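You operate a simulated robot arm through the tools that you are given. There is no shell and no other tool. Be economical: measure what you need, move in short steps, check, and stop when the job is done.

You are at the controls of a simulated two-armed robot. One attempt, no reset.

Task
Fit the purple guide plate into machine C's inlet; clear the red light.
Fine: turn the lock knob to LOCK and open the red valve, then steady the yellow button box with one hand and press its blue RESET button with the other.

The check looks at the end state, three seconds after you hand in, the way a careful person would. Anything else that was tipped, shoved, dropped, spilled or broken makes it a failure.

Robot
Two 7-joint arms with two-finger parallel grippers on one trunk, on a base that drives. Base frame: it is fixed to the floor where the robot stands at the start and does not move with it; the origin is under the middle of the robot, x ahead of it, y to its left, z up. Readings come in mm, degrees, newtons and seconds.
The left shoulder is at the start at [60, 143, 926], the right one opposite. With the tool pointing down near the work surface each hand reaches from about 300 to 720 mm from the robot's upright axis, wherever it stands, measured 20 degrees to its own side. Places, roughly: belt knob [-900, -200, 800]; big red button b [-400, -500, 1100]; black guide plate [-750, -2500, 1000]; blue button of the yellow box [600, 200, 900]; blue reset button b [-500, -600, 1100]; brake lever one of b [-400, -1900, 400]; brake lever two of b [-400, -800, 400]; green start button b [-600, -400, 1300]; lock knob b [-600, -2400, 900]; lock knob c [900, -600, 1100]; machine c [1200, 400, 800]; main switch b [-400, -400, 1000]; main switch c [800, 400, 1200]; minus key b [-500, -800, 1200]; orange lock lever [-900, -200, 500]; pitch knob b [-500, -1400, 700]. Payload 1.57 kg a hand.
The tool frame of a hand sits at the grasp point between the pads (the TCP): z along the fingers, y along the line on which they close. The tips reach 30 mm beyond it. Largest opening 110 mm; finger width 24, thickness 12; the body of the gripper, 48 by 112 mm, starts 78 mm behind the TCP.
Orientation is that of the tool frame in the base frame, as [roll, pitch, yaw] about the fixed x, y, z axes, in that order (R = Rz(yaw) Ry(pitch) Rx(roll)). With the fingers straight down and closing along the base's y, the tool's x points along the base's -x, its y along +y and its z along -z.

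Tools
- The arms move only by the tool jog_arm. It takes "left_plan", "right_plan" or both (then of equal length, played together; a hand with none holds still); each is a list of rows, each a list of 7 numbers: the shift along the tool's x, y, z in mm, then the turn, a rotation vector about the tool's x, y, z in degrees, then the finger opening in mm, from 0 to 110. In form: [[tx, ty, tz, ax, ay, az, hand], ...]. A call has 1 to 10 rows; each row shifts and turns the commanded pose from where the row before left it, along the tool's axes as they then stand. A row lasts 0.2 s, in which the tool goes at most 50 mm and 8.6 degrees; a call with a longer step from one row to the next is refused whole, and so is a gripper value outside its range. Where a pose cannot be reached the arm comes as near as it can. A force on the tool above 40 N (or 10 N above the force at the start of the call, whichever is more), or a blocked arm, ends the call early, and 0.2 s more pass. Each finger travels about 45 mm/s and halts on what it meets, pressing with about 38 N; the grip force reading is that of the motor and also rises with nothing between the fingers. The clock runs only during rows and for 0.2 s after the last one: add rows that do not move to give the fingers time. It gives the time, the measured TCP pose, the force on the tool (base axes), the opening and the grip force at its end, in the units of the frame above (readings bear some noise), with the torque about the TCP (base axes, N m) and any sound that the robot's microphone picked up, and new pictures: "pictures" is both (left out), scene, wrist or none (wrist: the cameras of the hands that moved).
- Cameras (640 x 400 px; columns grow to the right, rows downward): "scene" is now at [-25.1, -71.2, 1526.6]; the picture's right is [-0.99, -0.15, 0.00], its down [-0.13, 0.87, -0.48] and it looks along [0.07, -0.48, -0.88] (base axes); focal length 214 px, centre (320, 200). "left" rides on the left gripper at [70, -16, -141] in its tool frame; the picture's right is [0.23, 0.97, 0.00], its down [-0.86, 0.20, -0.48] and it looks along [-0.47, 0.11, 0.88] (tool axes); focal length 222 px, centre (320, 200). "right" rides on the right gripper at [70, 16, -141] in its tool frame; the picture's right is [-0.23, 0.97, 0.00], its down [-0.86, -0.20, -0.48] and it looks along [-0.47, -0.11, 0.88] (tool axes); focal length 222 px, centre (320, 200). There is no depth. A picture from a camera that has moved, and an enlarged one, comes with that camera's place and axes in the base frame and with its lens. The place of the scene camera against the robot may be out by one fixed shift of up to 12 mm in any direction.
- lift_body(by): slides the trunk up (or, below 0, down) by that many mm; the arms and the scene camera ride with it, the base frame stays. It gives what a move gives, with no picture.
- roll_base(legs): drives the robot by 1 to 6 legs, each [ahead, left, turn to the left] in mm, mm and degrees, along the robot's own axes; the way and the turn of a leg run together, so that a leg with both is an arc; at most 1500 mm and 180 degrees a leg. The arms and the cameras ride along, it lands a little off, and it stops where it bumps. It gives what a move gives, and a new picture of the scene camera.
- pan_tilt(pan, tilt): turns the head with the scene camera to pan (to the left, within 86 degrees either way) and tilt (down, from -29 to 69), counted from straight ahead of the robot. It gives what a move gives, and a new picture of the scene camera.
- inspect(camera, box): a new picture of the part [left, top, right, bottom] of that camera's present view, enlarged. No time passes.
- job_done(): hands the job in; it is judged then, once.

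Go step by step. Nothing tells you exact positions but the pictures and the camera data: compare them with the known pose of the tool, close in by small moves and look again before you grip or let go. The budget is 120 turns and 260 pictures, counting those below and the enlarged ones. Unless the task says otherwise, let go and move clear before handing in, and close with one line.

The tools are called after "Emit:" as name(argument=value, ...) on one line, values as JSON. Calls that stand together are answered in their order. jog_arm: Moves the arms, as the interface text tells. Its arguments: {"type":"object","properties":{"left_plan":{"type":"array","items":{"type":"array","items":{"type":"number"}}},"right_plan":{"type":"array","items":{"type":"array","items":{"type":"number"}}},"pictures":{"type":"string","enum":["both","scene","wrist","none"]}},"required":[]} The other tools are called the same way: lift_body (by) slides the trunk up or down; roll_base (legs) drives the base; pan_tilt (pan, tilt) turns the head that bears the scene camera; inspect (camera, box) takes an enlarged picture of a part of a camera's view; job_done () hands the job in.

At the start:

```text
clock: 0.0
left_tool_pos: [461.7, -21.6, 1000.6]
left_orientation: [180.0, 0.0, -180.0]
left_contact_force: [0.0, 0.0, -0.2]
left_wrist_torque: [-0.01, -0.02, 0.02]
left_finger_gap: 109.9
left_gripper_force: 0.1
right_tool_pos: [390.3, -361.3, 999.9]
right_orientation: [180.0, 0.1, 180.0]
right_contact_force: [-0.1, 0.0, -0.6]
right_wrist_torque: [-0.03, -0.01, 0.0]
right_finger_gap: 110.1
right_gripper_force: 0.0
trunk travel left (down, up): [-525.0, 65.0]
robot x, y, heading: [-3.0, -0.4, -0.1]
head pan, tilt: [-81.4, 61.1]
```

scene: 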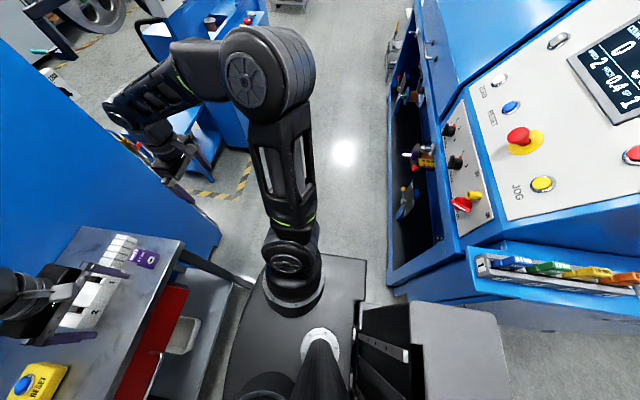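
right: 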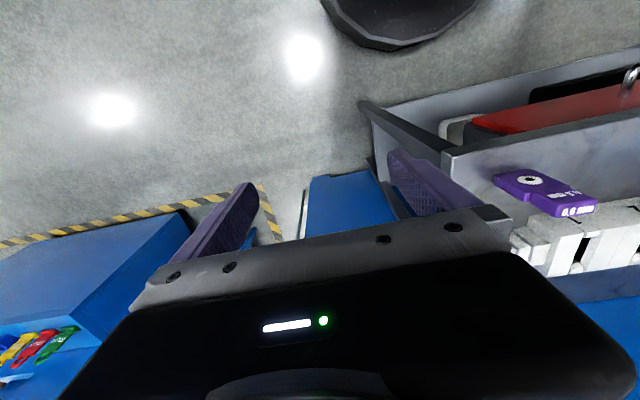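
left: 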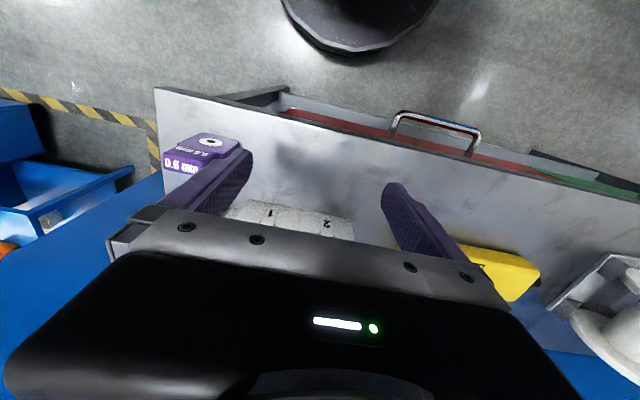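

I see a purple plate marked "0.6 mm" lying on the table, and a yellow RESET box on its left. I'll look straight ahead to find machine C.

Emit:
pan_tilt(pan=0, tilt=30)

Emit:
inspect(camera="left", box=[140, 100, 400, 262])

```text
clock: 1.6
left_tool_pos: [459.6, -20.9, 999.2]
left_orientation: [180.0, 0.0, 180.0]
left_contact_force: [0.6, 0.4, 0.6]
left_wrist_torque: [0.04, 0.02, 0.01]
left_finger_gap: 110.1
left_gripper_force: 0.0
right_tool_pos: [392.0, -361.9, 1000.3]
right_orientation: [-180.0, 0.0, 180.0]
right_contact_force: [-0.2, 0.8, -0.3]
right_wrist_torque: [0.01, 0.0, -0.01]
right_finger_gap: 110.0
right_gripper_force: 0.0
trunk travel left (down, up): [-525.0, 65.0]
robot x, y, heading: [-2.1, 0.1, 0.0]
head pan, tilt: [0.0, 30.0]
camera scene: at [55.6, -6.7, 1569.9], right [0.0, -1.0, 0.0], down [-0.5, 0.0, -0.87], along [0.87, 0.0, -0.5], focal length 214 px, centre (320, 200)
```

scene: 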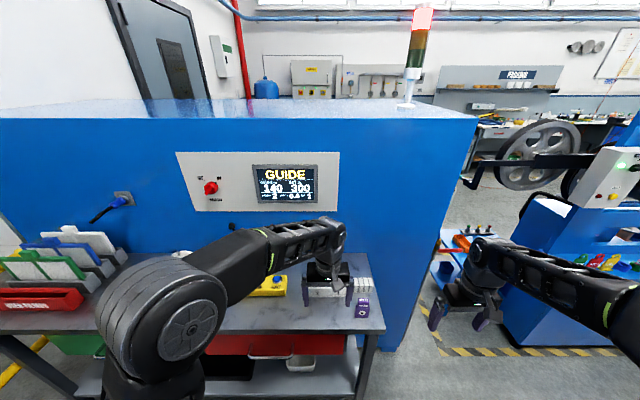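

```text
2.46 times, centred on (270, 181) of left
camera zoom: at [391.0, -37.2, 1142.2], right [-0.23, 0.97, 0.0], down [0.86, 0.2, 0.48], along [0.47, 0.11, -0.88], focal length 547 px, centre (443, 247)
```

zoom: 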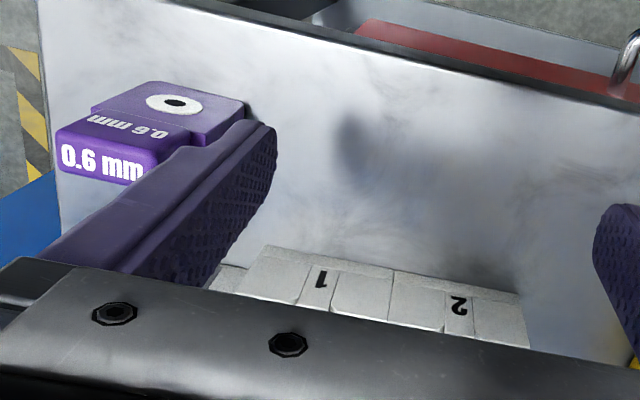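

The blue machine ahead shows GUIDE on its screen and a red tower light. I'll read the panel and look at the details around it.

Emit:
inspect(camera="scene", box=[170, 140, 350, 252])

Emit:
inspect(camera="scene", box=[420, 120, 640, 258])

Emit:
inspect(camera="scene", box=[220, 230, 400, 342])

```text
3.56 times, centred on (260, 196) of scene
camera zoom: at [55.6, -6.7, 1569.9], right [0.0, -1.0, 0.0], down [-0.5, 0.0, -0.87], along [0.87, 0.0, -0.5], focal length 763 px, centre (533, 214)
```

zoom: 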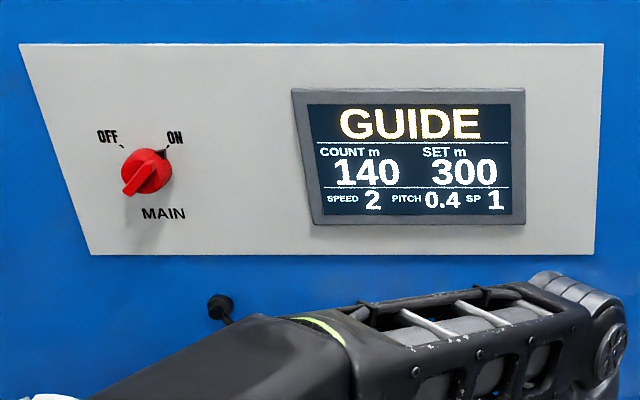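

```text
2.90 times, centred on (530, 189) of scene
camera zoom: at [55.6, -6.7, 1569.9], right [0.0, -1.0, 0.0], down [-0.5, 0.0, -0.87], along [0.87, 0.0, -0.5], focal length 622 px, centre (-289, 232)
```

zoom: 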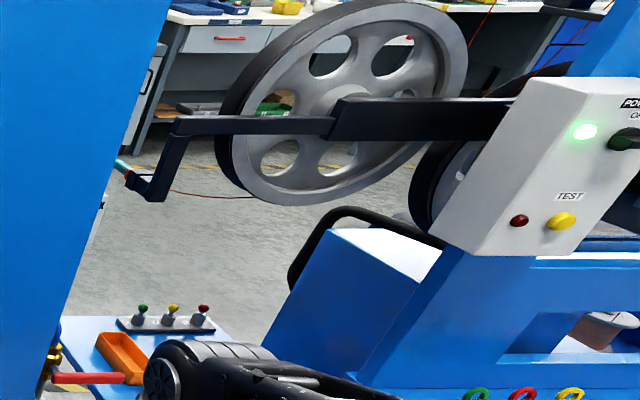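

```text
3.56 times, centred on (310, 286) of scene
camera zoom: at [55.6, -6.7, 1569.9], right [0.0, -1.0, 0.0], down [-0.5, 0.0, -0.87], along [0.87, 0.0, -0.5], focal length 763 px, centre (356, -106)
```

zoom: 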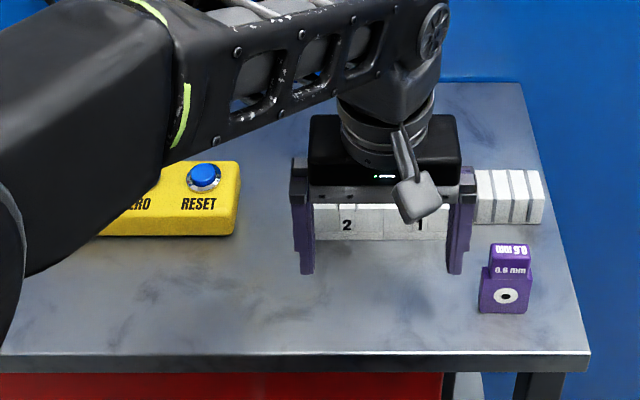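

The plate is near [495, -149, 890]. The inlet, valve and lock knob seem to be on the machine's right end, so I'll check the free space there before I drive.

Emit:
pan_tilt(pan=-40, tilt=40)

```text
clock: 2.6
left_tool_pos: [461.6, -21.2, 1000.0]
left_orientation: [-180.0, 0.0, 180.0]
left_contact_force: [0.0, 0.1, 0.3]
left_wrist_torque: [0.0, 0.03, 0.02]
left_finger_gap: 110.3
left_gripper_force: 0.1
right_tool_pos: [390.0, -361.9, 1000.4]
right_orientation: [-180.0, 0.0, -179.9]
right_contact_force: [-0.1, -0.4, -0.3]
right_wrist_torque: [0.01, -0.01, 0.0]
right_finger_gap: 110.2
right_gripper_force: 0.0
trunk travel left (down, up): [-525.0, 65.0]
robot x, y, heading: [0.2, -0.7, 0.1]
head pan, tilt: [-40.0, 40.0]
camera scene: at [30.3, -61.2, 1554.6], right [-0.64, -0.77, 0.0], down [-0.49, 0.41, -0.77], along [0.59, -0.49, -0.64], focal length 214 px, centre (320, 200)
```

scene: 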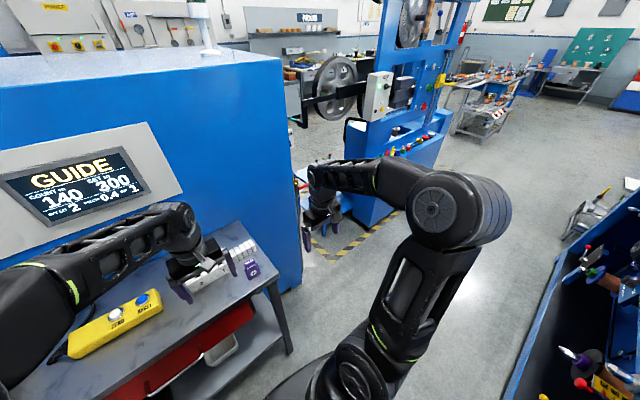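

The corridor to the right is clear. I'll drive right to look at the machine's end face.

Emit:
roll_base(legs=[[0, -900, 0]])

Emit:
pan_tilt(pan=20, tilt=25)

```text
clock: 7.4
left_tool_pos: [450.2, -940.5, 999.4]
left_orientation: [180.0, 0.0, 178.8]
left_contact_force: [0.9, 0.0, -1.2]
left_wrist_torque: [0.02, 0.0, 0.04]
left_finger_gap: 110.0
left_gripper_force: 0.0
right_tool_pos: [372.5, -1278.5, 1001.0]
right_orientation: [-180.0, 0.0, 178.7]
right_contact_force: [-0.2, 0.2, 0.1]
right_wrist_torque: [-0.01, 0.0, 0.01]
right_finger_gap: 109.9
right_gripper_force: 0.0
trunk travel left (down, up): [-525.0, 65.0]
robot x, y, heading: [-10.8, -906.5, -1.2]
head pan, tilt: [-40.0, 40.0]
camera scene: at [18.8, -970.1, 1554.6], right [-0.66, -0.75, 0.0], down [-0.48, 0.42, -0.77], along [0.58, -0.51, -0.64], focal length 214 px, centre (320, 200)
```

scene: 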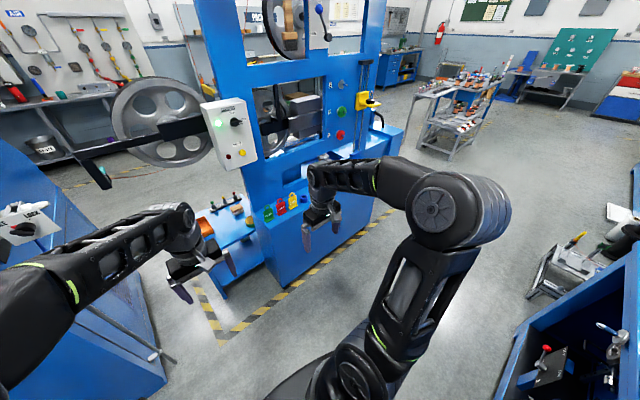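

```text
clock: 8.7
left_tool_pos: [451.6, -939.2, 1000.2]
left_orientation: [-180.0, 0.0, 178.7]
left_contact_force: [-1.2, 0.2, -0.2]
left_wrist_torque: [0.0, -0.02, -0.01]
left_finger_gap: 109.8
left_gripper_force: 0.1
right_tool_pos: [371.5, -1278.3, 999.6]
right_orientation: [-180.0, 0.0, 178.7]
right_contact_force: [0.1, 0.4, -0.4]
right_wrist_torque: [-0.03, -0.02, 0.02]
right_finger_gap: 110.2
right_gripper_force: 0.1
trunk travel left (down, up): [-525.0, 65.0]
robot x, y, heading: [-9.1, -906.1, -1.3]
head pan, tilt: [20.0, 25.0]
camera scene: at [42.2, -884.0, 1577.9], right [0.32, -0.95, 0.0], down [-0.4, -0.14, -0.91], along [0.86, 0.29, -0.42], focal length 214 px, centre (320, 200)
```

scene: 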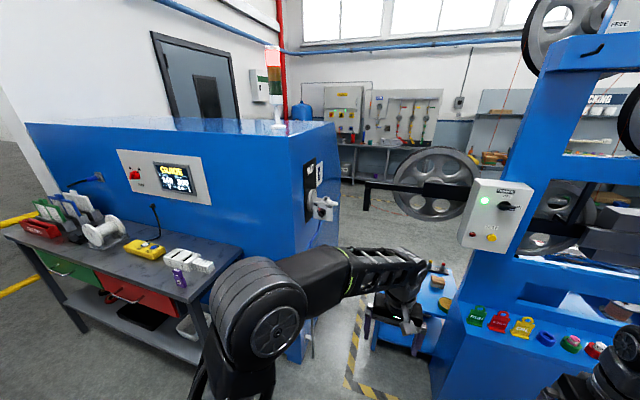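

Emit:
inspect(camera="scene", box=[280, 140, 360, 190])

Emit:
inspect(camera="scene", box=[270, 130, 430, 380])

Emit:
inspect(camera="scene", box=[280, 175, 360, 240])

```text
8.00 times, centred on (320, 165) of scene
camera zoom: at [42.2, -884.0, 1577.9], right [0.32, -0.95, 0.0], down [-0.4, -0.14, -0.91], along [0.86, 0.29, -0.42], focal length 1716 px, centre (320, 480)
```

zoom: 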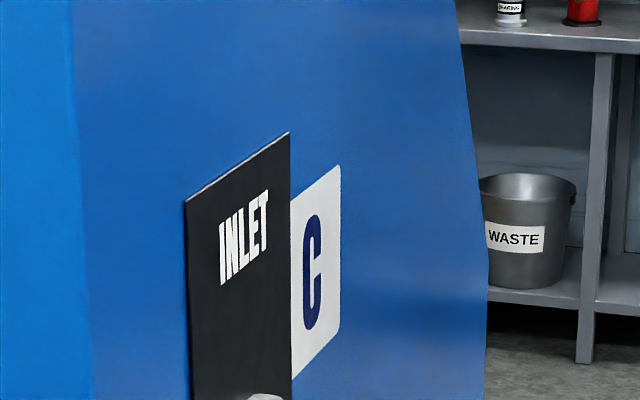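

```text
1.60 times, centred on (350, 255) of scene
camera zoom: at [42.2, -884.0, 1577.9], right [0.32, -0.95, 0.0], down [-0.4, -0.14, -0.91], along [0.86, 0.29, -0.42], focal length 343 px, centre (272, 112)
```

zoom: 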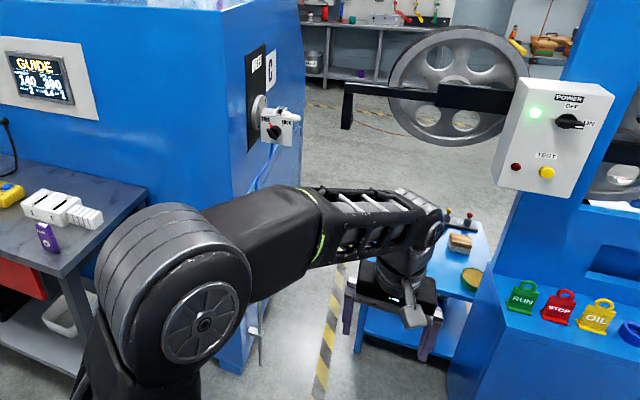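

```text
6.15 times, centred on (320, 208) of scene
camera zoom: at [42.2, -884.0, 1577.9], right [0.32, -0.95, 0.0], down [-0.4, -0.14, -0.91], along [0.86, 0.29, -0.42], focal length 1320 px, centre (320, 154)
```

zoom: 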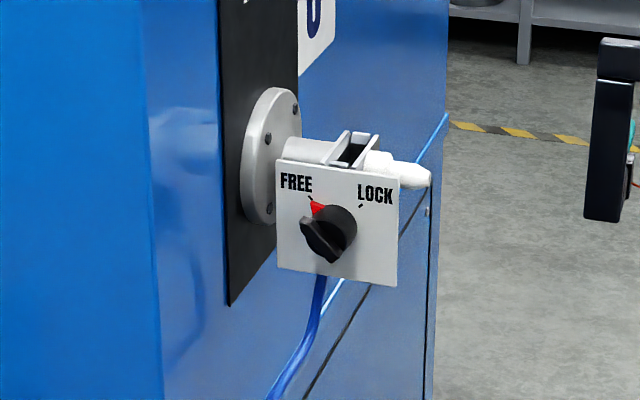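

The inlet is a white nozzle on the machine's right end. It has a top slot and a FREE/LOCK knob facing -x. I'll come closer and look for the slot details and the red valve.

Emit:
roll_base(legs=[[250, -100, 1]])

Emit:
pan_tilt(pan=30, tilt=38)

```text
clock: 10.6
left_tool_pos: [697.4, -1034.1, 1000.2]
left_orientation: [180.0, 0.0, 179.9]
left_contact_force: [1.0, 0.1, -0.5]
left_wrist_torque: [0.0, 0.02, 0.01]
left_finger_gap: 110.3
left_gripper_force: 0.3
right_tool_pos: [627.0, -1374.5, 999.4]
right_orientation: [-179.9, 0.0, 179.9]
right_contact_force: [0.2, 0.6, 0.2]
right_wrist_torque: [0.02, 0.0, 0.02]
right_finger_gap: 110.1
right_gripper_force: 0.1
trunk travel left (down, up): [-525.0, 65.0]
robot x, y, heading: [238.2, -1009.9, -0.2]
head pan, tilt: [20.0, 25.0]
camera scene: at [289.7, -987.4, 1577.9], right [0.34, -0.94, 0.0], down [-0.4, -0.14, -0.91], along [0.85, 0.31, -0.42], focal length 214 px, centre (320, 200)
```

scene: 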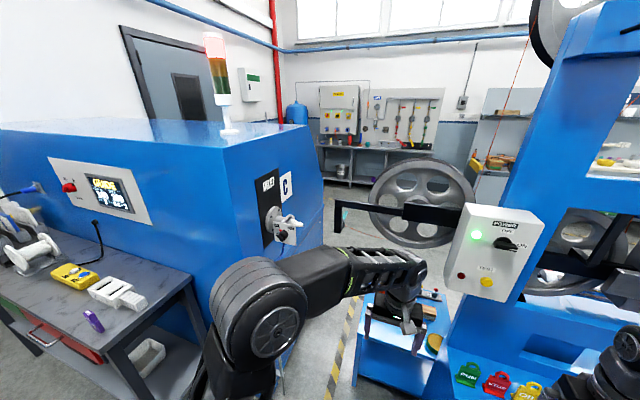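

```text
clock: 11.3
left_tool_pos: [697.9, -1034.7, 998.9]
left_orientation: [-180.0, 0.0, 179.8]
left_contact_force: [-0.1, 0.6, 0.4]
left_wrist_torque: [0.0, 0.01, 0.0]
left_finger_gap: 109.8
left_gripper_force: 0.1
right_tool_pos: [627.3, -1374.4, 1001.2]
right_orientation: [-179.9, 0.1, 179.8]
right_contact_force: [-0.2, -0.2, 0.2]
right_wrist_torque: [-0.01, -0.02, -0.04]
right_finger_gap: 109.7
right_gripper_force: 0.1
trunk travel left (down, up): [-525.0, 65.0]
robot x, y, heading: [233.9, -1011.4, 0.0]
head pan, tilt: [30.0, 38.0]
camera scene: at [276.8, -975.3, 1557.7], right [0.5, -0.87, 0.0], down [-0.53, -0.31, -0.79], along [0.68, 0.39, -0.62], focal length 214 px, centre (320, 200)
```

scene: 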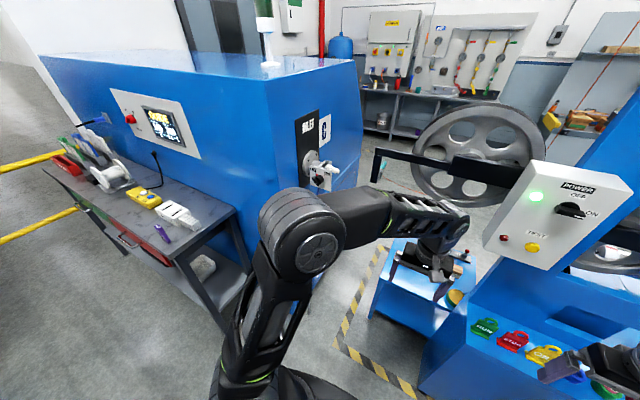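

Emit:
inspect(camera="scene", box=[285, 140, 345, 200])

Emit:
jog_arm(left_plan=[[45, 0, 0, 0, 0, 0, 110], [45, 0, 0, 0, 0, 0, 110], [45, 0, 0, 0, 0, 0, 110], [45, 0, 0, 0, 0, 0, 110], [0, 45, -20, 0, 0, 0, 110]], pictures="scene")

```text
6.67 times, centred on (315, 170) of scene
camera zoom: at [276.8, -975.3, 1557.7], right [0.5, -0.87, 0.0], down [-0.53, -0.31, -0.79], along [0.68, 0.39, -0.62], focal length 1430 px, centre (353, 400)
```

zoom: 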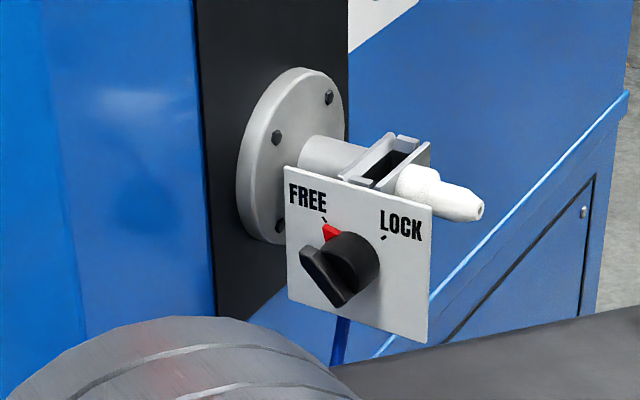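

```text
clock: 12.5
left_tool_pos: [517.7, -984.8, 1020.9]
left_orientation: [-179.9, 0.0, 179.9]
left_contact_force: [0.0, 0.2, -0.2]
left_wrist_torque: [-0.05, -0.04, 0.0]
left_finger_gap: 109.8
left_gripper_force: 0.0
right_tool_pos: [626.4, -1372.8, 1000.1]
right_orientation: [-180.0, 0.0, 179.9]
right_contact_force: [0.4, 0.2, -0.1]
right_wrist_torque: [-0.01, -0.02, -0.02]
right_finger_gap: 109.8
right_gripper_force: 0.0
trunk travel left (down, up): [-525.0, 65.0]
robot x, y, heading: [233.5, -1011.6, 0.0]
head pan, tilt: [30.0, 38.0]
camera scene: at [276.2, -973.4, 1557.6], right [0.5, -0.87, 0.0], down [-0.53, -0.31, -0.79], along [0.68, 0.39, -0.62], focal length 214 px, centre (320, 200)
```

scene: 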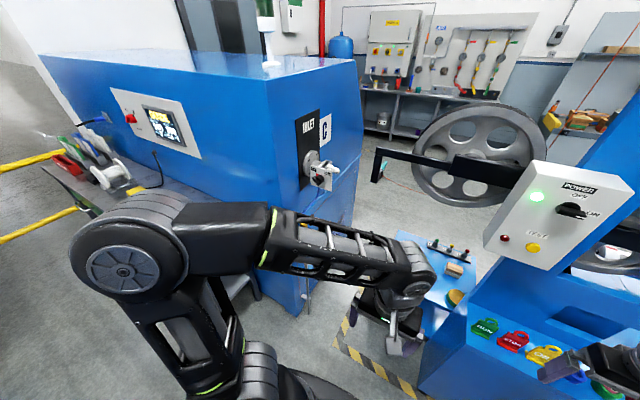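

The slot runs along x and is open at the top, so the plate must stand upright, handle up, with its eyelet along y. Now I'll look for the valve below.

Emit:
inspect(camera="scene", box=[280, 150, 440, 320])

Emit:
inspect(camera="scene", box=[295, 195, 365, 240])

```text
2.35 times, centred on (360, 235) of scene
camera zoom: at [276.2, -973.4, 1557.6], right [0.5, -0.87, 0.0], down [-0.53, -0.31, -0.79], along [0.68, 0.39, -0.62], focal length 505 px, centre (226, 118)
```

zoom: 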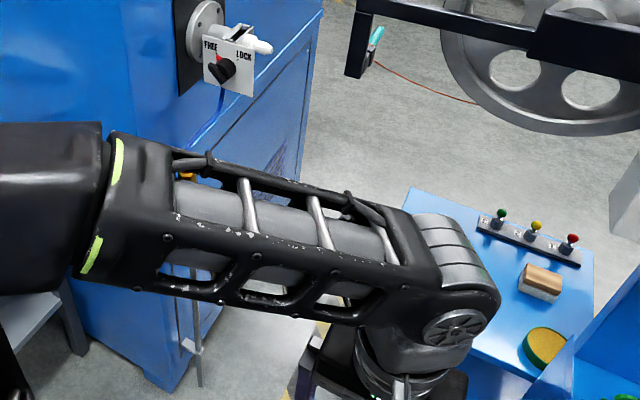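

```text
8.89 times, centred on (330, 218) of scene
camera zoom: at [276.2, -973.4, 1557.6], right [0.5, -0.87, 0.0], down [-0.53, -0.31, -0.79], along [0.68, 0.39, -0.62], focal length 1906 px, centre (231, 44)
```

zoom: 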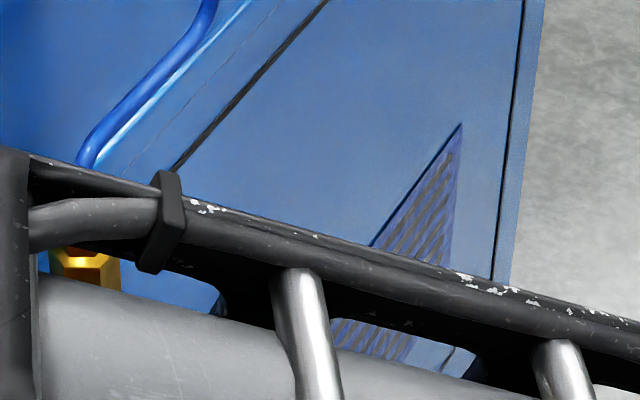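

Emit:
jog_arm(left_plan=[[0, 49, 0, 0, 0, 0, 110], [0, 49, 0, 0, 0, 0, 110], [0, 49, 0, 0, 0, 0, 110], [0, 49, 0, 0, 0, 0, 110], [0, 49, 0, 0, 0, 0, 110], [0, 49, 0, 0, 0, 0, 110]], pictures="scene")

```text
clock: 13.9
left_tool_pos: [518.2, -693.1, 1017.1]
left_orientation: [-180.0, 0.1, 179.9]
left_contact_force: [-0.6, 0.1, -0.1]
left_wrist_torque: [0.0, 0.02, 0.02]
left_finger_gap: 110.1
left_gripper_force: 0.1
right_tool_pos: [626.3, -1374.2, 1000.2]
right_orientation: [-180.0, 0.0, 180.0]
right_contact_force: [0.7, 0.2, -0.3]
right_wrist_torque: [0.0, -0.03, -0.04]
right_finger_gap: 109.9
right_gripper_force: 0.0
trunk travel left (down, up): [-525.0, 65.0]
robot x, y, heading: [239.2, -1009.2, -0.1]
head pan, tilt: [30.0, 38.0]
camera scene: at [276.6, -974.8, 1557.6], right [0.5, -0.87, 0.0], down [-0.53, -0.31, -0.79], along [0.68, 0.39, -0.62], focal length 214 px, centre (320, 200)
```

scene: 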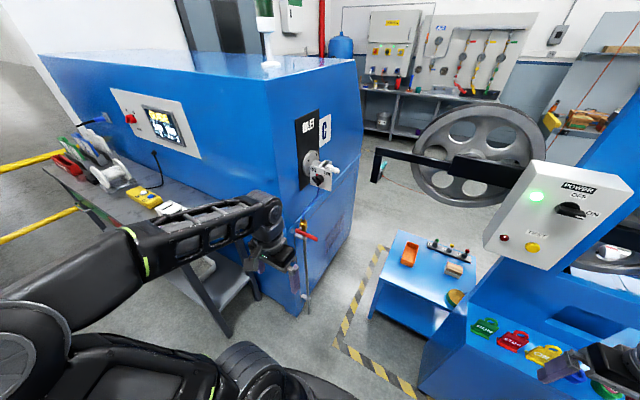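

Emit:
inspect(camera="scene", box=[280, 205, 340, 245])

Emit:
inspect(camera="scene", box=[280, 200, 360, 320])

Emit:
inspect(camera="scene", box=[295, 145, 345, 195])

```text
10.00 times, centred on (310, 225) of scene
camera zoom: at [276.6, -974.8, 1557.6], right [0.5, -0.87, 0.0], down [-0.53, -0.31, -0.79], along [0.68, 0.39, -0.62], focal length 2145 px, centre (420, -50)
```

zoom: 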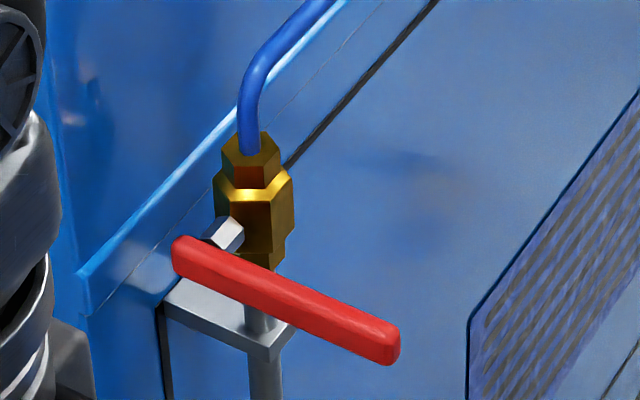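

```text
3.33 times, centred on (320, 260) of scene
camera zoom: at [276.6, -974.8, 1557.6], right [0.5, -0.87, 0.0], down [-0.53, -0.31, -0.79], along [0.68, 0.39, -0.62], focal length 715 px, centre (320, 0)
```

zoom: 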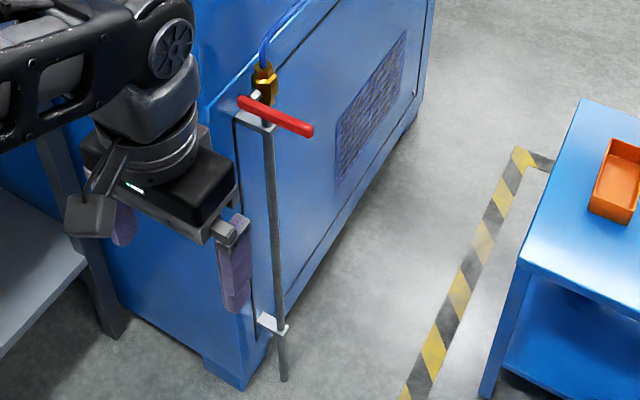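

```text
8.00 times, centred on (320, 170) of scene
camera zoom: at [276.6, -974.8, 1557.6], right [0.5, -0.87, 0.0], down [-0.53, -0.31, -0.79], along [0.68, 0.39, -0.62], focal length 1716 px, centre (320, 440)
```

zoom: 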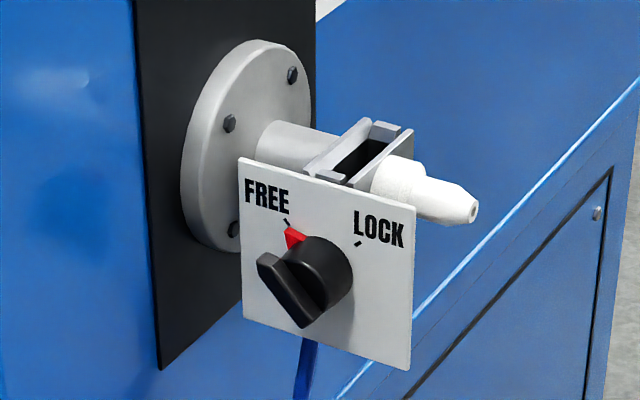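

Valve lever found: it lies horizontal, near [825, -560, 850], and the hose and pipe run vertically, so it is closed now. I'll go back to the table to pick up the plate with the right hand.

Emit:
roll_base(legs=[[-240, 0, 0], [0, 980, 0]])

Emit:
pan_tilt(pan=-10, tilt=50)

```text
clock: 20.5
left_tool_pos: [272.2, 294.3, 1019.2]
left_orientation: [-179.9, 0.1, -179.9]
left_contact_force: [-0.8, -0.7, 0.5]
left_wrist_torque: [0.02, 0.0, 0.02]
left_finger_gap: 110.0
left_gripper_force: 0.0
right_tool_pos: [384.2, -385.7, 999.0]
right_orientation: [179.9, 0.0, -179.8]
right_contact_force: [-0.6, 0.0, -0.1]
right_wrist_torque: [-0.03, 0.01, 0.02]
right_finger_gap: 109.7
right_gripper_force: 0.0
trunk travel left (down, up): [-525.0, 65.0]
robot x, y, heading: [-6.8, -22.1, 0.4]
head pan, tilt: [30.0, 38.0]
camera scene: at [31.9, 12.6, 1557.6], right [0.5, -0.86, 0.0], down [-0.53, -0.31, -0.79], along [0.68, 0.4, -0.62], focal length 214 px, centre (320, 200)
```

scene: 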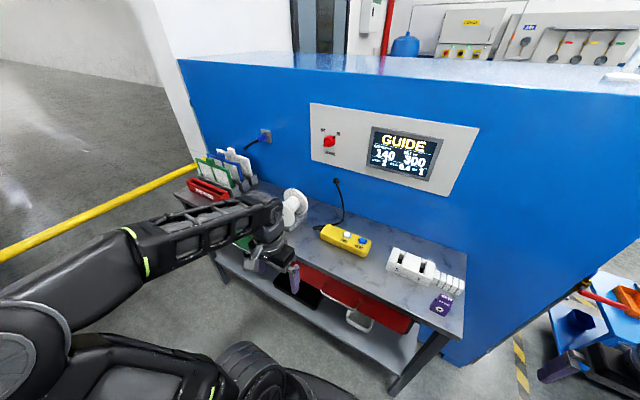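

```text
clock: 21.5
left_tool_pos: [272.5, 294.7, 1019.0]
left_orientation: [-180.0, 0.0, -179.9]
left_contact_force: [-0.5, 0.2, 0.6]
left_wrist_torque: [0.05, 0.0, -0.02]
left_finger_gap: 109.8
left_gripper_force: 0.0
right_tool_pos: [382.7, -385.0, 999.7]
right_orientation: [-179.9, 0.0, -179.9]
right_contact_force: [0.0, -0.2, 0.2]
right_wrist_torque: [0.01, 0.02, 0.0]
right_finger_gap: 110.1
right_gripper_force: 0.1
trunk travel left (down, up): [-525.0, 65.0]
robot x, y, heading: [-8.9, -21.9, -0.1]
head pan, tilt: [-10.0, 50.0]
camera scene: at [33.2, -44.4, 1540.5], right [-0.17, -0.99, 0.0], down [-0.75, 0.13, -0.64], along [0.63, -0.11, -0.77], focal length 214 px, centre (320, 200)
```

scene: 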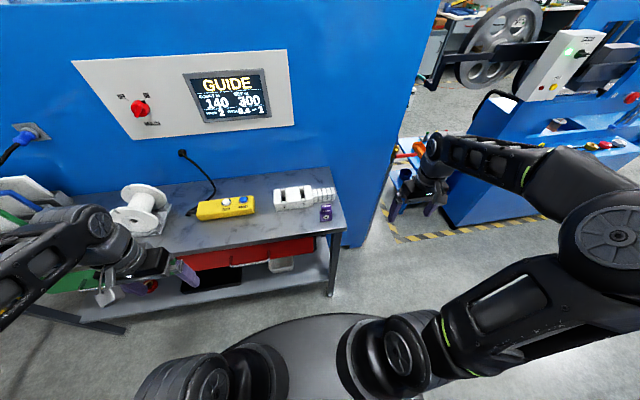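

Next I'll bring the right hand over the plate to look at it.

Emit:
jog_arm(right_plan=[[-10, 47, -4, 0, 0, 0, 70], [-10, 47, -4, 0, 0, 0, 70], [-10, 47, -4, 0, 0, 0, 70], [-10, 47, -4, 0, 0, 0, 70], [-10, 47, -4, 0, 0, 0, 70], [0, 0, 0, 0, 0, 0, 70]])

Emit:
inspect(camera="scene", box=[260, 170, 350, 230])

```text
clock: 22.9
left_tool_pos: [272.9, 294.4, 1019.0]
left_orientation: [-180.0, 0.0, -180.0]
left_contact_force: [0.1, -0.7, 0.7]
left_wrist_torque: [0.03, -0.01, 0.02]
left_finger_gap: 110.2
left_gripper_force: 0.0
right_tool_pos: [432.3, -151.5, 1018.4]
right_orientation: [-180.0, 0.0, -179.8]
right_contact_force: [0.3, 0.4, 0.2]
right_wrist_torque: [0.01, 0.01, 0.01]
right_finger_gap: 70.1
right_gripper_force: 0.1
trunk travel left (down, up): [-525.0, 65.0]
robot x, y, heading: [-4.0, -25.3, 0.1]
head pan, tilt: [-10.0, 50.0]
camera scene: at [32.9, -44.9, 1540.4], right [-0.17, -0.99, 0.0], down [-0.75, 0.13, -0.64], along [0.63, -0.11, -0.77], focal length 214 px, centre (320, 200)
camera right: at [361.1, -135.7, 1159.7], right [0.23, 0.97, 0.0], down [0.86, -0.2, 0.48], along [0.47, -0.11, -0.88], focal length 222 px, centre (320, 200)
```

scene: 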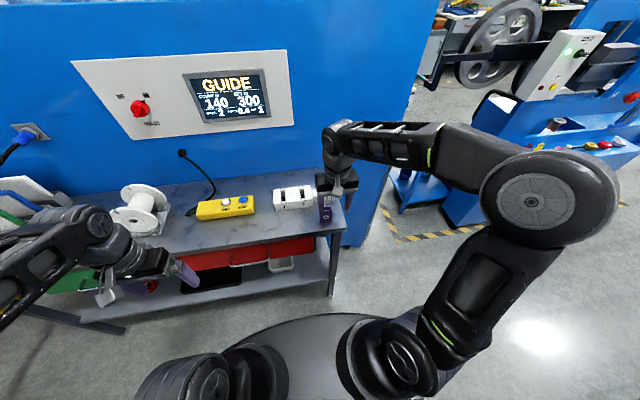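
right: 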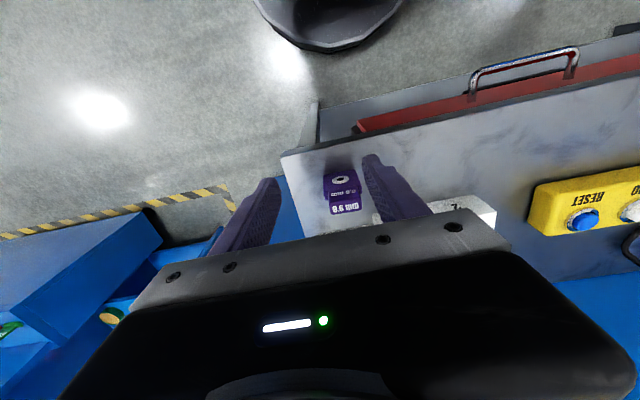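

```text
6.67 times, centred on (305, 200) of scene
camera zoom: at [32.9, -44.9, 1540.4], right [-0.17, -0.99, 0.0], down [-0.75, 0.13, -0.64], along [0.63, -0.11, -0.77], focal length 1430 px, centre (420, 200)
```

zoom: 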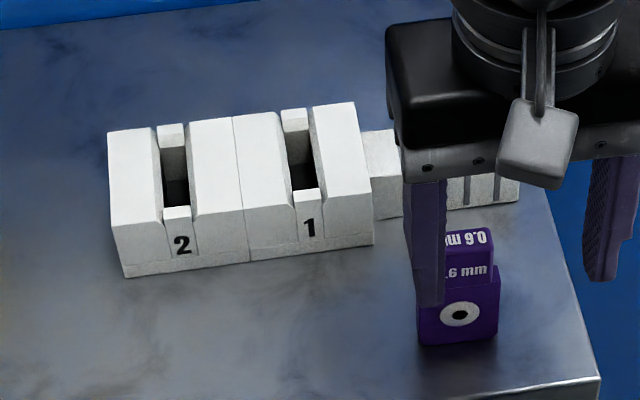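

Emit:
inspect(camera="right", box=[290, 140, 410, 230])

Emit:
inspect(camera="scene", box=[310, 190, 345, 225])

```text
4.44 times, centred on (350, 185) of right
camera zoom: at [361.1, -135.7, 1159.7], right [0.23, 0.97, 0.0], down [0.86, -0.2, 0.48], along [0.47, -0.11, -0.88], focal length 987 px, centre (187, 267)
```

zoom: 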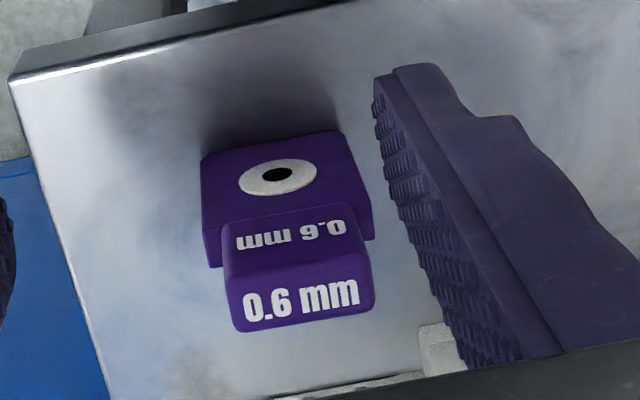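

```text
11.43 times, centred on (328, 208) of scene
camera zoom: at [32.9, -44.9, 1540.4], right [-0.17, -0.99, 0.0], down [-0.75, 0.13, -0.64], along [0.63, -0.11, -0.77], focal length 2451 px, centre (234, 114)
```

zoom: 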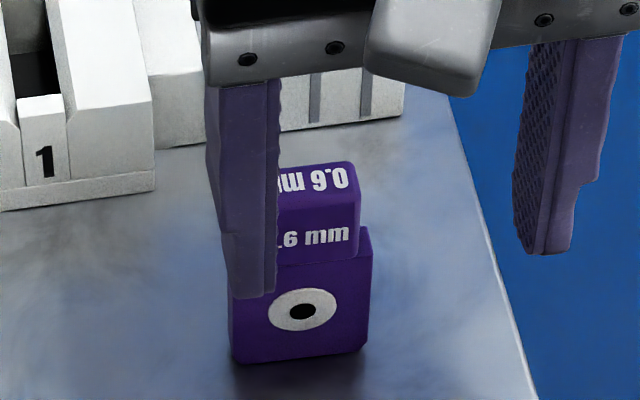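

The plate is in fact standing upright: the eyelet face is toward -x and the handle is on top, about x 475–493, y -138, z 880–956. I'll centre the right hand over its handle.

Emit:
jog_arm(right_plan=[[-26, 7, 0, 0, 0, 0, 70], [-26, 7, 0, 0, 0, 0, 70], [0, 0, 20, 0, 0, 0, 70]], pictures="both")

Emit:
inspect(camera="right", box=[240, 120, 400, 240])

Emit:
inspect(camera="scene", box=[305, 170, 355, 220])

```text
clock: 23.7
left_tool_pos: [273.4, 293.9, 1017.7]
left_orientation: [180.0, -0.1, -180.0]
left_contact_force: [0.1, -0.5, 0.0]
left_wrist_torque: [-0.02, -0.01, 0.01]
left_finger_gap: 110.0
left_gripper_force: 0.1
right_tool_pos: [485.7, -135.6, 998.5]
right_orientation: [180.0, 0.0, -179.9]
right_contact_force: [-1.0, 1.0, 0.3]
right_wrist_torque: [0.0, -0.03, 0.02]
right_finger_gap: 70.1
right_gripper_force: 0.0
trunk travel left (down, up): [-525.0, 65.0]
robot x, y, heading: [-12.0, -25.0, 0.5]
head pan, tilt: [-10.0, 50.0]
camera scene: at [33.2, -44.6, 1540.5], right [-0.17, -0.99, 0.0], down [-0.75, 0.13, -0.64], along [0.63, -0.11, -0.77], focal length 214 px, centre (320, 200)
camera right: at [414.9, -120.5, 1140.1], right [0.22, 0.97, 0.0], down [0.86, -0.2, 0.48], along [0.47, -0.11, -0.88], focal length 222 px, centre (320, 200)
```

scene: 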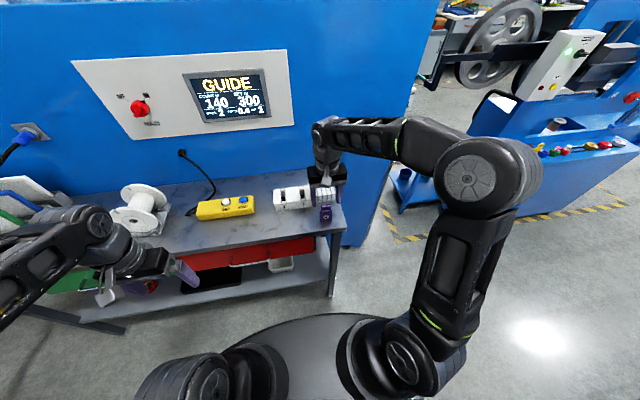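
right: 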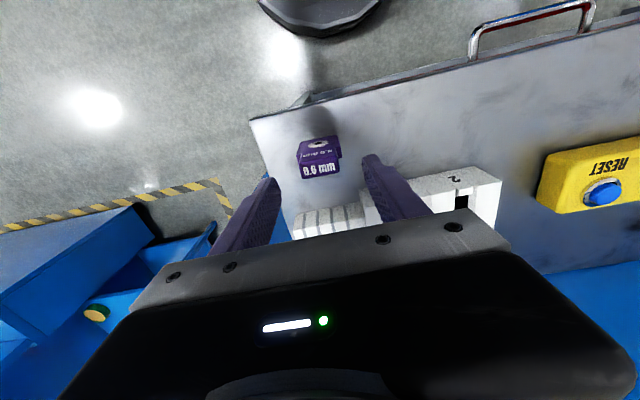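

```text
3.33 times, centred on (320, 180) of right
camera zoom: at [414.9, -120.5, 1140.1], right [0.22, 0.97, 0.0], down [0.86, -0.2, 0.48], along [0.47, -0.11, -0.88], focal length 740 px, centre (320, 267)
```

zoom: 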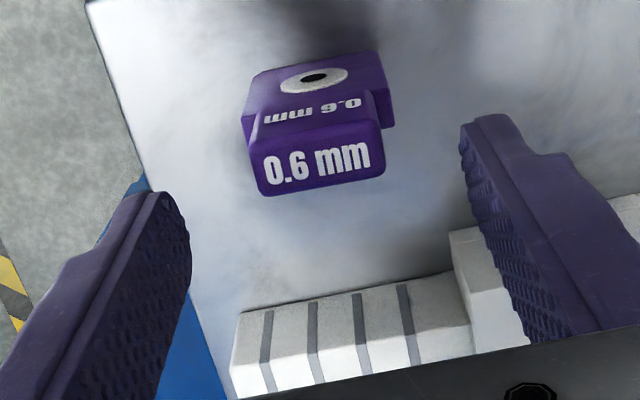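

```text
8.00 times, centred on (330, 195) of scene
camera zoom: at [33.2, -44.6, 1540.5], right [-0.17, -0.99, 0.0], down [-0.75, 0.13, -0.64], along [0.63, -0.11, -0.77], focal length 1716 px, centre (240, 240)
```

zoom: 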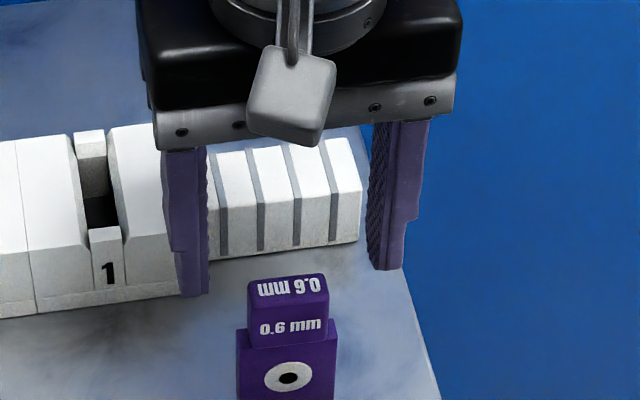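

Two views agree: the handle top is at [483, -136, 957]. I'll descend to fingertips at about z 934 and close on the handle.

Emit:
jog_arm(right_plan=[[2, 0, 17, 0, 0, 0, 70], [0, 0, 17, 0, 0, 0, 70], [0, 0, 0, 0, 0, 0, 45], [0, 0, 0, 0, 0, 0, 25], [0, 0, 0, 0, 0, 0, 20], [0, 0, 0, 0, 0, 0, 20], [0, 0, 0, 0, 0, 0, 20]], pictures="both")

Emit:
inspect(camera="scene", box=[305, 170, 355, 220])

```text
clock: 25.3
left_tool_pos: [274.3, 292.9, 1018.5]
left_orientation: [-179.9, 0.1, -179.9]
left_contact_force: [0.0, -0.3, 0.8]
left_wrist_torque: [0.03, -0.02, -0.02]
left_finger_gap: 110.1
left_gripper_force: 0.0
right_tool_pos: [483.4, -134.8, 964.5]
right_orientation: [180.0, 0.0, -179.9]
right_contact_force: [0.0, -0.9, -0.5]
right_wrist_torque: [0.01, -0.02, -0.04]
right_finger_gap: 33.2
right_gripper_force: 37.4
trunk travel left (down, up): [-525.0, 65.0]
robot x, y, heading: [-7.5, -26.5, -0.1]
head pan, tilt: [-10.0, 50.0]
camera scene: at [33.2, -44.4, 1540.4], right [-0.17, -0.99, 0.0], down [-0.75, 0.13, -0.64], along [0.63, -0.11, -0.77], focal length 214 px, centre (320, 200)
camera right: at [413.3, -119.2, 1105.8], right [0.22, 0.97, 0.0], down [0.86, -0.2, 0.48], along [0.47, -0.11, -0.88], focal length 222 px, centre (320, 200)
```

scene: 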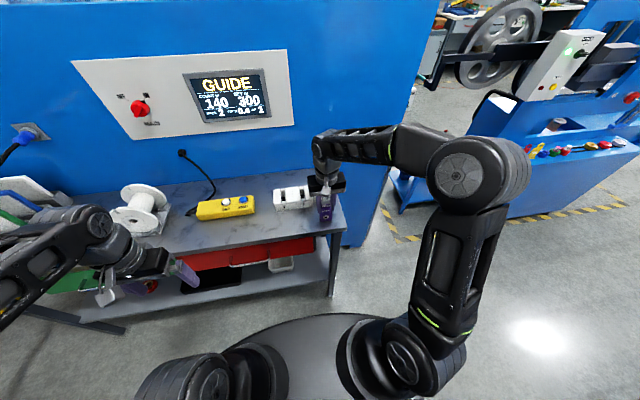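
right: 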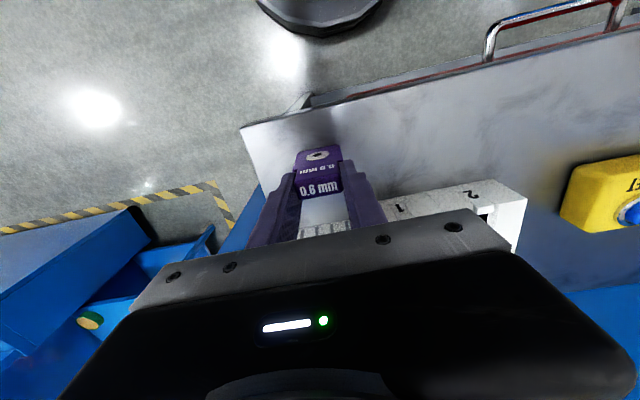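

```text
8.00 times, centred on (330, 195) of scene
camera zoom: at [33.2, -44.4, 1540.4], right [-0.17, -0.99, 0.0], down [-0.75, 0.13, -0.64], along [0.63, -0.11, -0.77], focal length 1716 px, centre (240, 240)
```

zoom: 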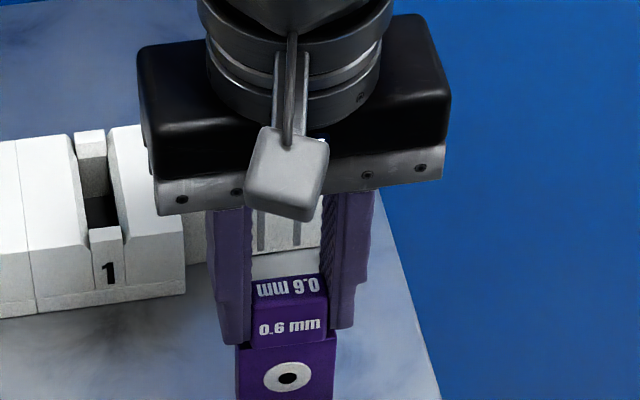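

The plate is gripped (33 mm gap). I'll lift it and retract the hand for the drive.

Emit:
jog_arm(right_plan=[[0, 0, -15, 0, 0, 0, 20], [0, 0, -45, 0, 0, 0, 20], [0, 0, -45, 0, 0, 0, 20], [22, -30, -25, 0, 0, 0, 20], [22, -30, -20, 0, 0, 0, 20], [22, -30, -20, 0, 0, 0, 20], [22, -30, 0, 0, 0, 0, 20], [22, -25, 0, 0, 0, 0, 20]], pictures="both")

```text
clock: 27.1
left_tool_pos: [272.3, 291.2, 1019.6]
left_orientation: [179.9, 0.1, -179.8]
left_contact_force: [0.0, -0.4, -1.2]
left_wrist_torque: [0.06, -0.01, 0.02]
left_finger_gap: 110.2
left_gripper_force: 0.0
right_tool_pos: [386.6, -263.0, 1122.7]
right_orientation: [179.9, 0.0, -179.3]
right_contact_force: [-0.2, -1.4, -0.7]
right_wrist_torque: [0.14, -0.01, 0.01]
right_finger_gap: 33.1
right_gripper_force: 38.2
right hand out of reach, approached as far as the arm can: row 5, 6
trunk travel left (down, up): [-525.0, 65.0]
robot x, y, heading: [-9.6, -28.3, 0.3]
head pan, tilt: [-10.0, 50.0]
camera scene: at [32.5, -47.4, 1540.4], right [-0.17, -0.99, 0.0], down [-0.75, 0.13, -0.64], along [0.63, -0.11, -0.77], focal length 214 px, centre (320, 200)
camera right: at [315.8, -248.7, 1263.6], right [0.22, 0.98, 0.0], down [0.86, -0.19, 0.48], along [0.47, -0.1, -0.88], focal length 222 px, centre (320, 200)
```

scene: 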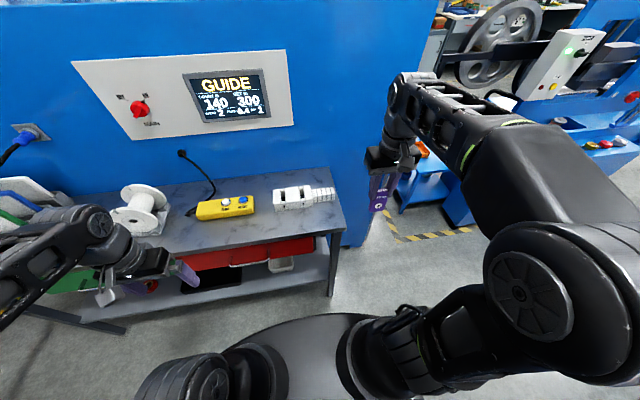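
right: 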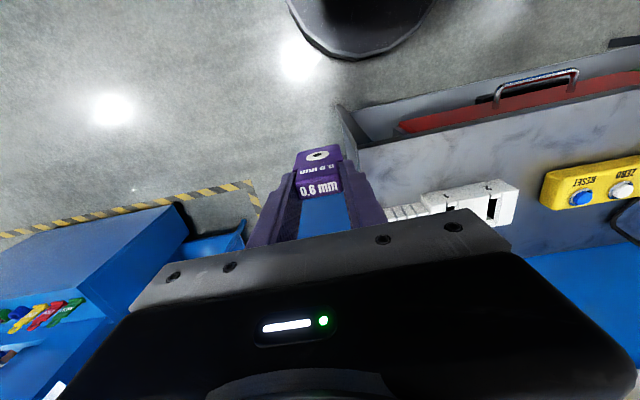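

Plate is held. I'll raise the trunk, then drive to the inlet in stages.

Emit:
lift_body(by=64)

Emit:
roll_base(legs=[[0, -970, 0], [480, 0, 0], [0, 0, 45]])

Emit:
pan_tilt(pan=0, tilt=40)

```text
clock: 28.2
left_tool_pos: [273.1, 294.5, 1082.2]
left_orientation: [-179.9, 0.0, -179.9]
left_contact_force: [-0.4, -0.4, -1.1]
left_wrist_torque: [0.01, -0.05, -0.03]
left_finger_gap: 110.0
left_gripper_force: 0.2
right_tool_pos: [387.3, -263.3, 1186.7]
right_orientation: [179.9, 0.0, -179.8]
right_contact_force: [0.6, -0.4, -1.0]
right_wrist_torque: [0.02, 0.03, -0.01]
right_finger_gap: 32.7
right_gripper_force: 38.2
trunk travel left (down, up): [-589.0, 1.0]
robot x, y, heading: [-4.7, -22.1, 0.1]
head pan, tilt: [-10.0, 50.0]
```

```text
clock: 35.4
left_tool_pos: [716.3, -677.2, 1081.5]
left_orientation: [180.0, 0.2, -179.9]
left_contact_force: [0.2, 0.0, 0.4]
left_wrist_torque: [0.02, 0.04, 0.03]
left_finger_gap: 110.1
left_gripper_force: 0.0
right_tool_pos: [824.1, -1234.0, 1186.4]
right_orientation: [-179.9, -1.2, -179.9]
right_contact_force: [-6.8, 0.2, 2.6]
right_wrist_torque: [-0.15, -0.96, -0.09]
right_finger_gap: 32.8
right_gripper_force: 38.2
trunk travel left (down, up): [-589.0, 1.0]
robot x, y, heading: [435.9, -994.8, 0.2]
head pan, tilt: [-10.0, 50.0]
stopped in leg 2: the force on the tool passed its limit (the readings are from after the stop); the commanded pose is now the measured one
camera scene: at [475.9, -1015.0, 1604.5], right [-0.17, -0.99, 0.0], down [-0.75, 0.13, -0.64], along [0.63, -0.11, -0.77], focal length 214 px, centre (320, 200)
```

scene: 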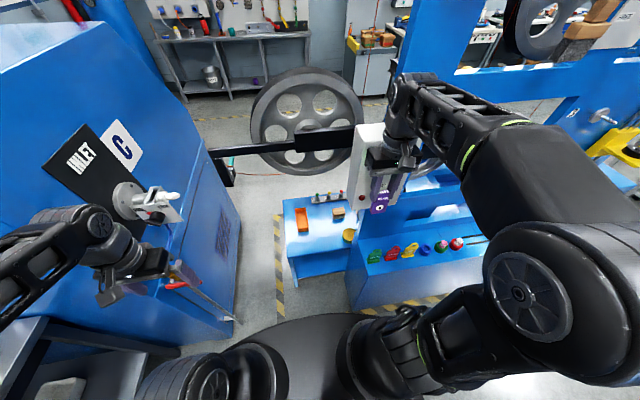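

```text
clock: 36.1
left_tool_pos: [714.8, -677.0, 1083.2]
left_orientation: [-180.0, 0.0, -179.9]
left_contact_force: [0.3, 0.4, 0.0]
left_wrist_torque: [-0.01, 0.01, -0.04]
left_finger_gap: 110.2
left_gripper_force: 0.0
right_tool_pos: [825.1, -1234.8, 1187.0]
right_orientation: [-179.9, -1.1, -179.9]
right_contact_force: [-8.1, -0.1, 3.6]
right_wrist_torque: [-0.21, -1.05, -0.07]
right_finger_gap: 32.6
right_gripper_force: 38.1
trunk travel left (down, up): [-589.0, 1.0]
robot x, y, heading: [437.3, -991.0, 0.0]
head pan, tilt: [0.0, 40.0]
camera scene: at [484.8, -1001.6, 1618.6], right [0.0, -1.0, 0.0], down [-0.64, 0.0, -0.77], along [0.77, 0.0, -0.64], focal length 214 px, centre (320, 200)
```

scene: 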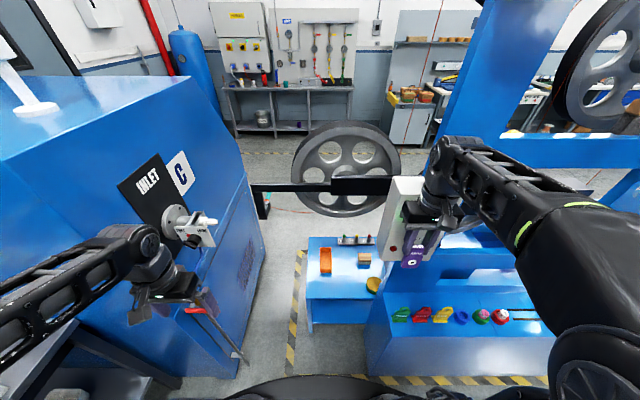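

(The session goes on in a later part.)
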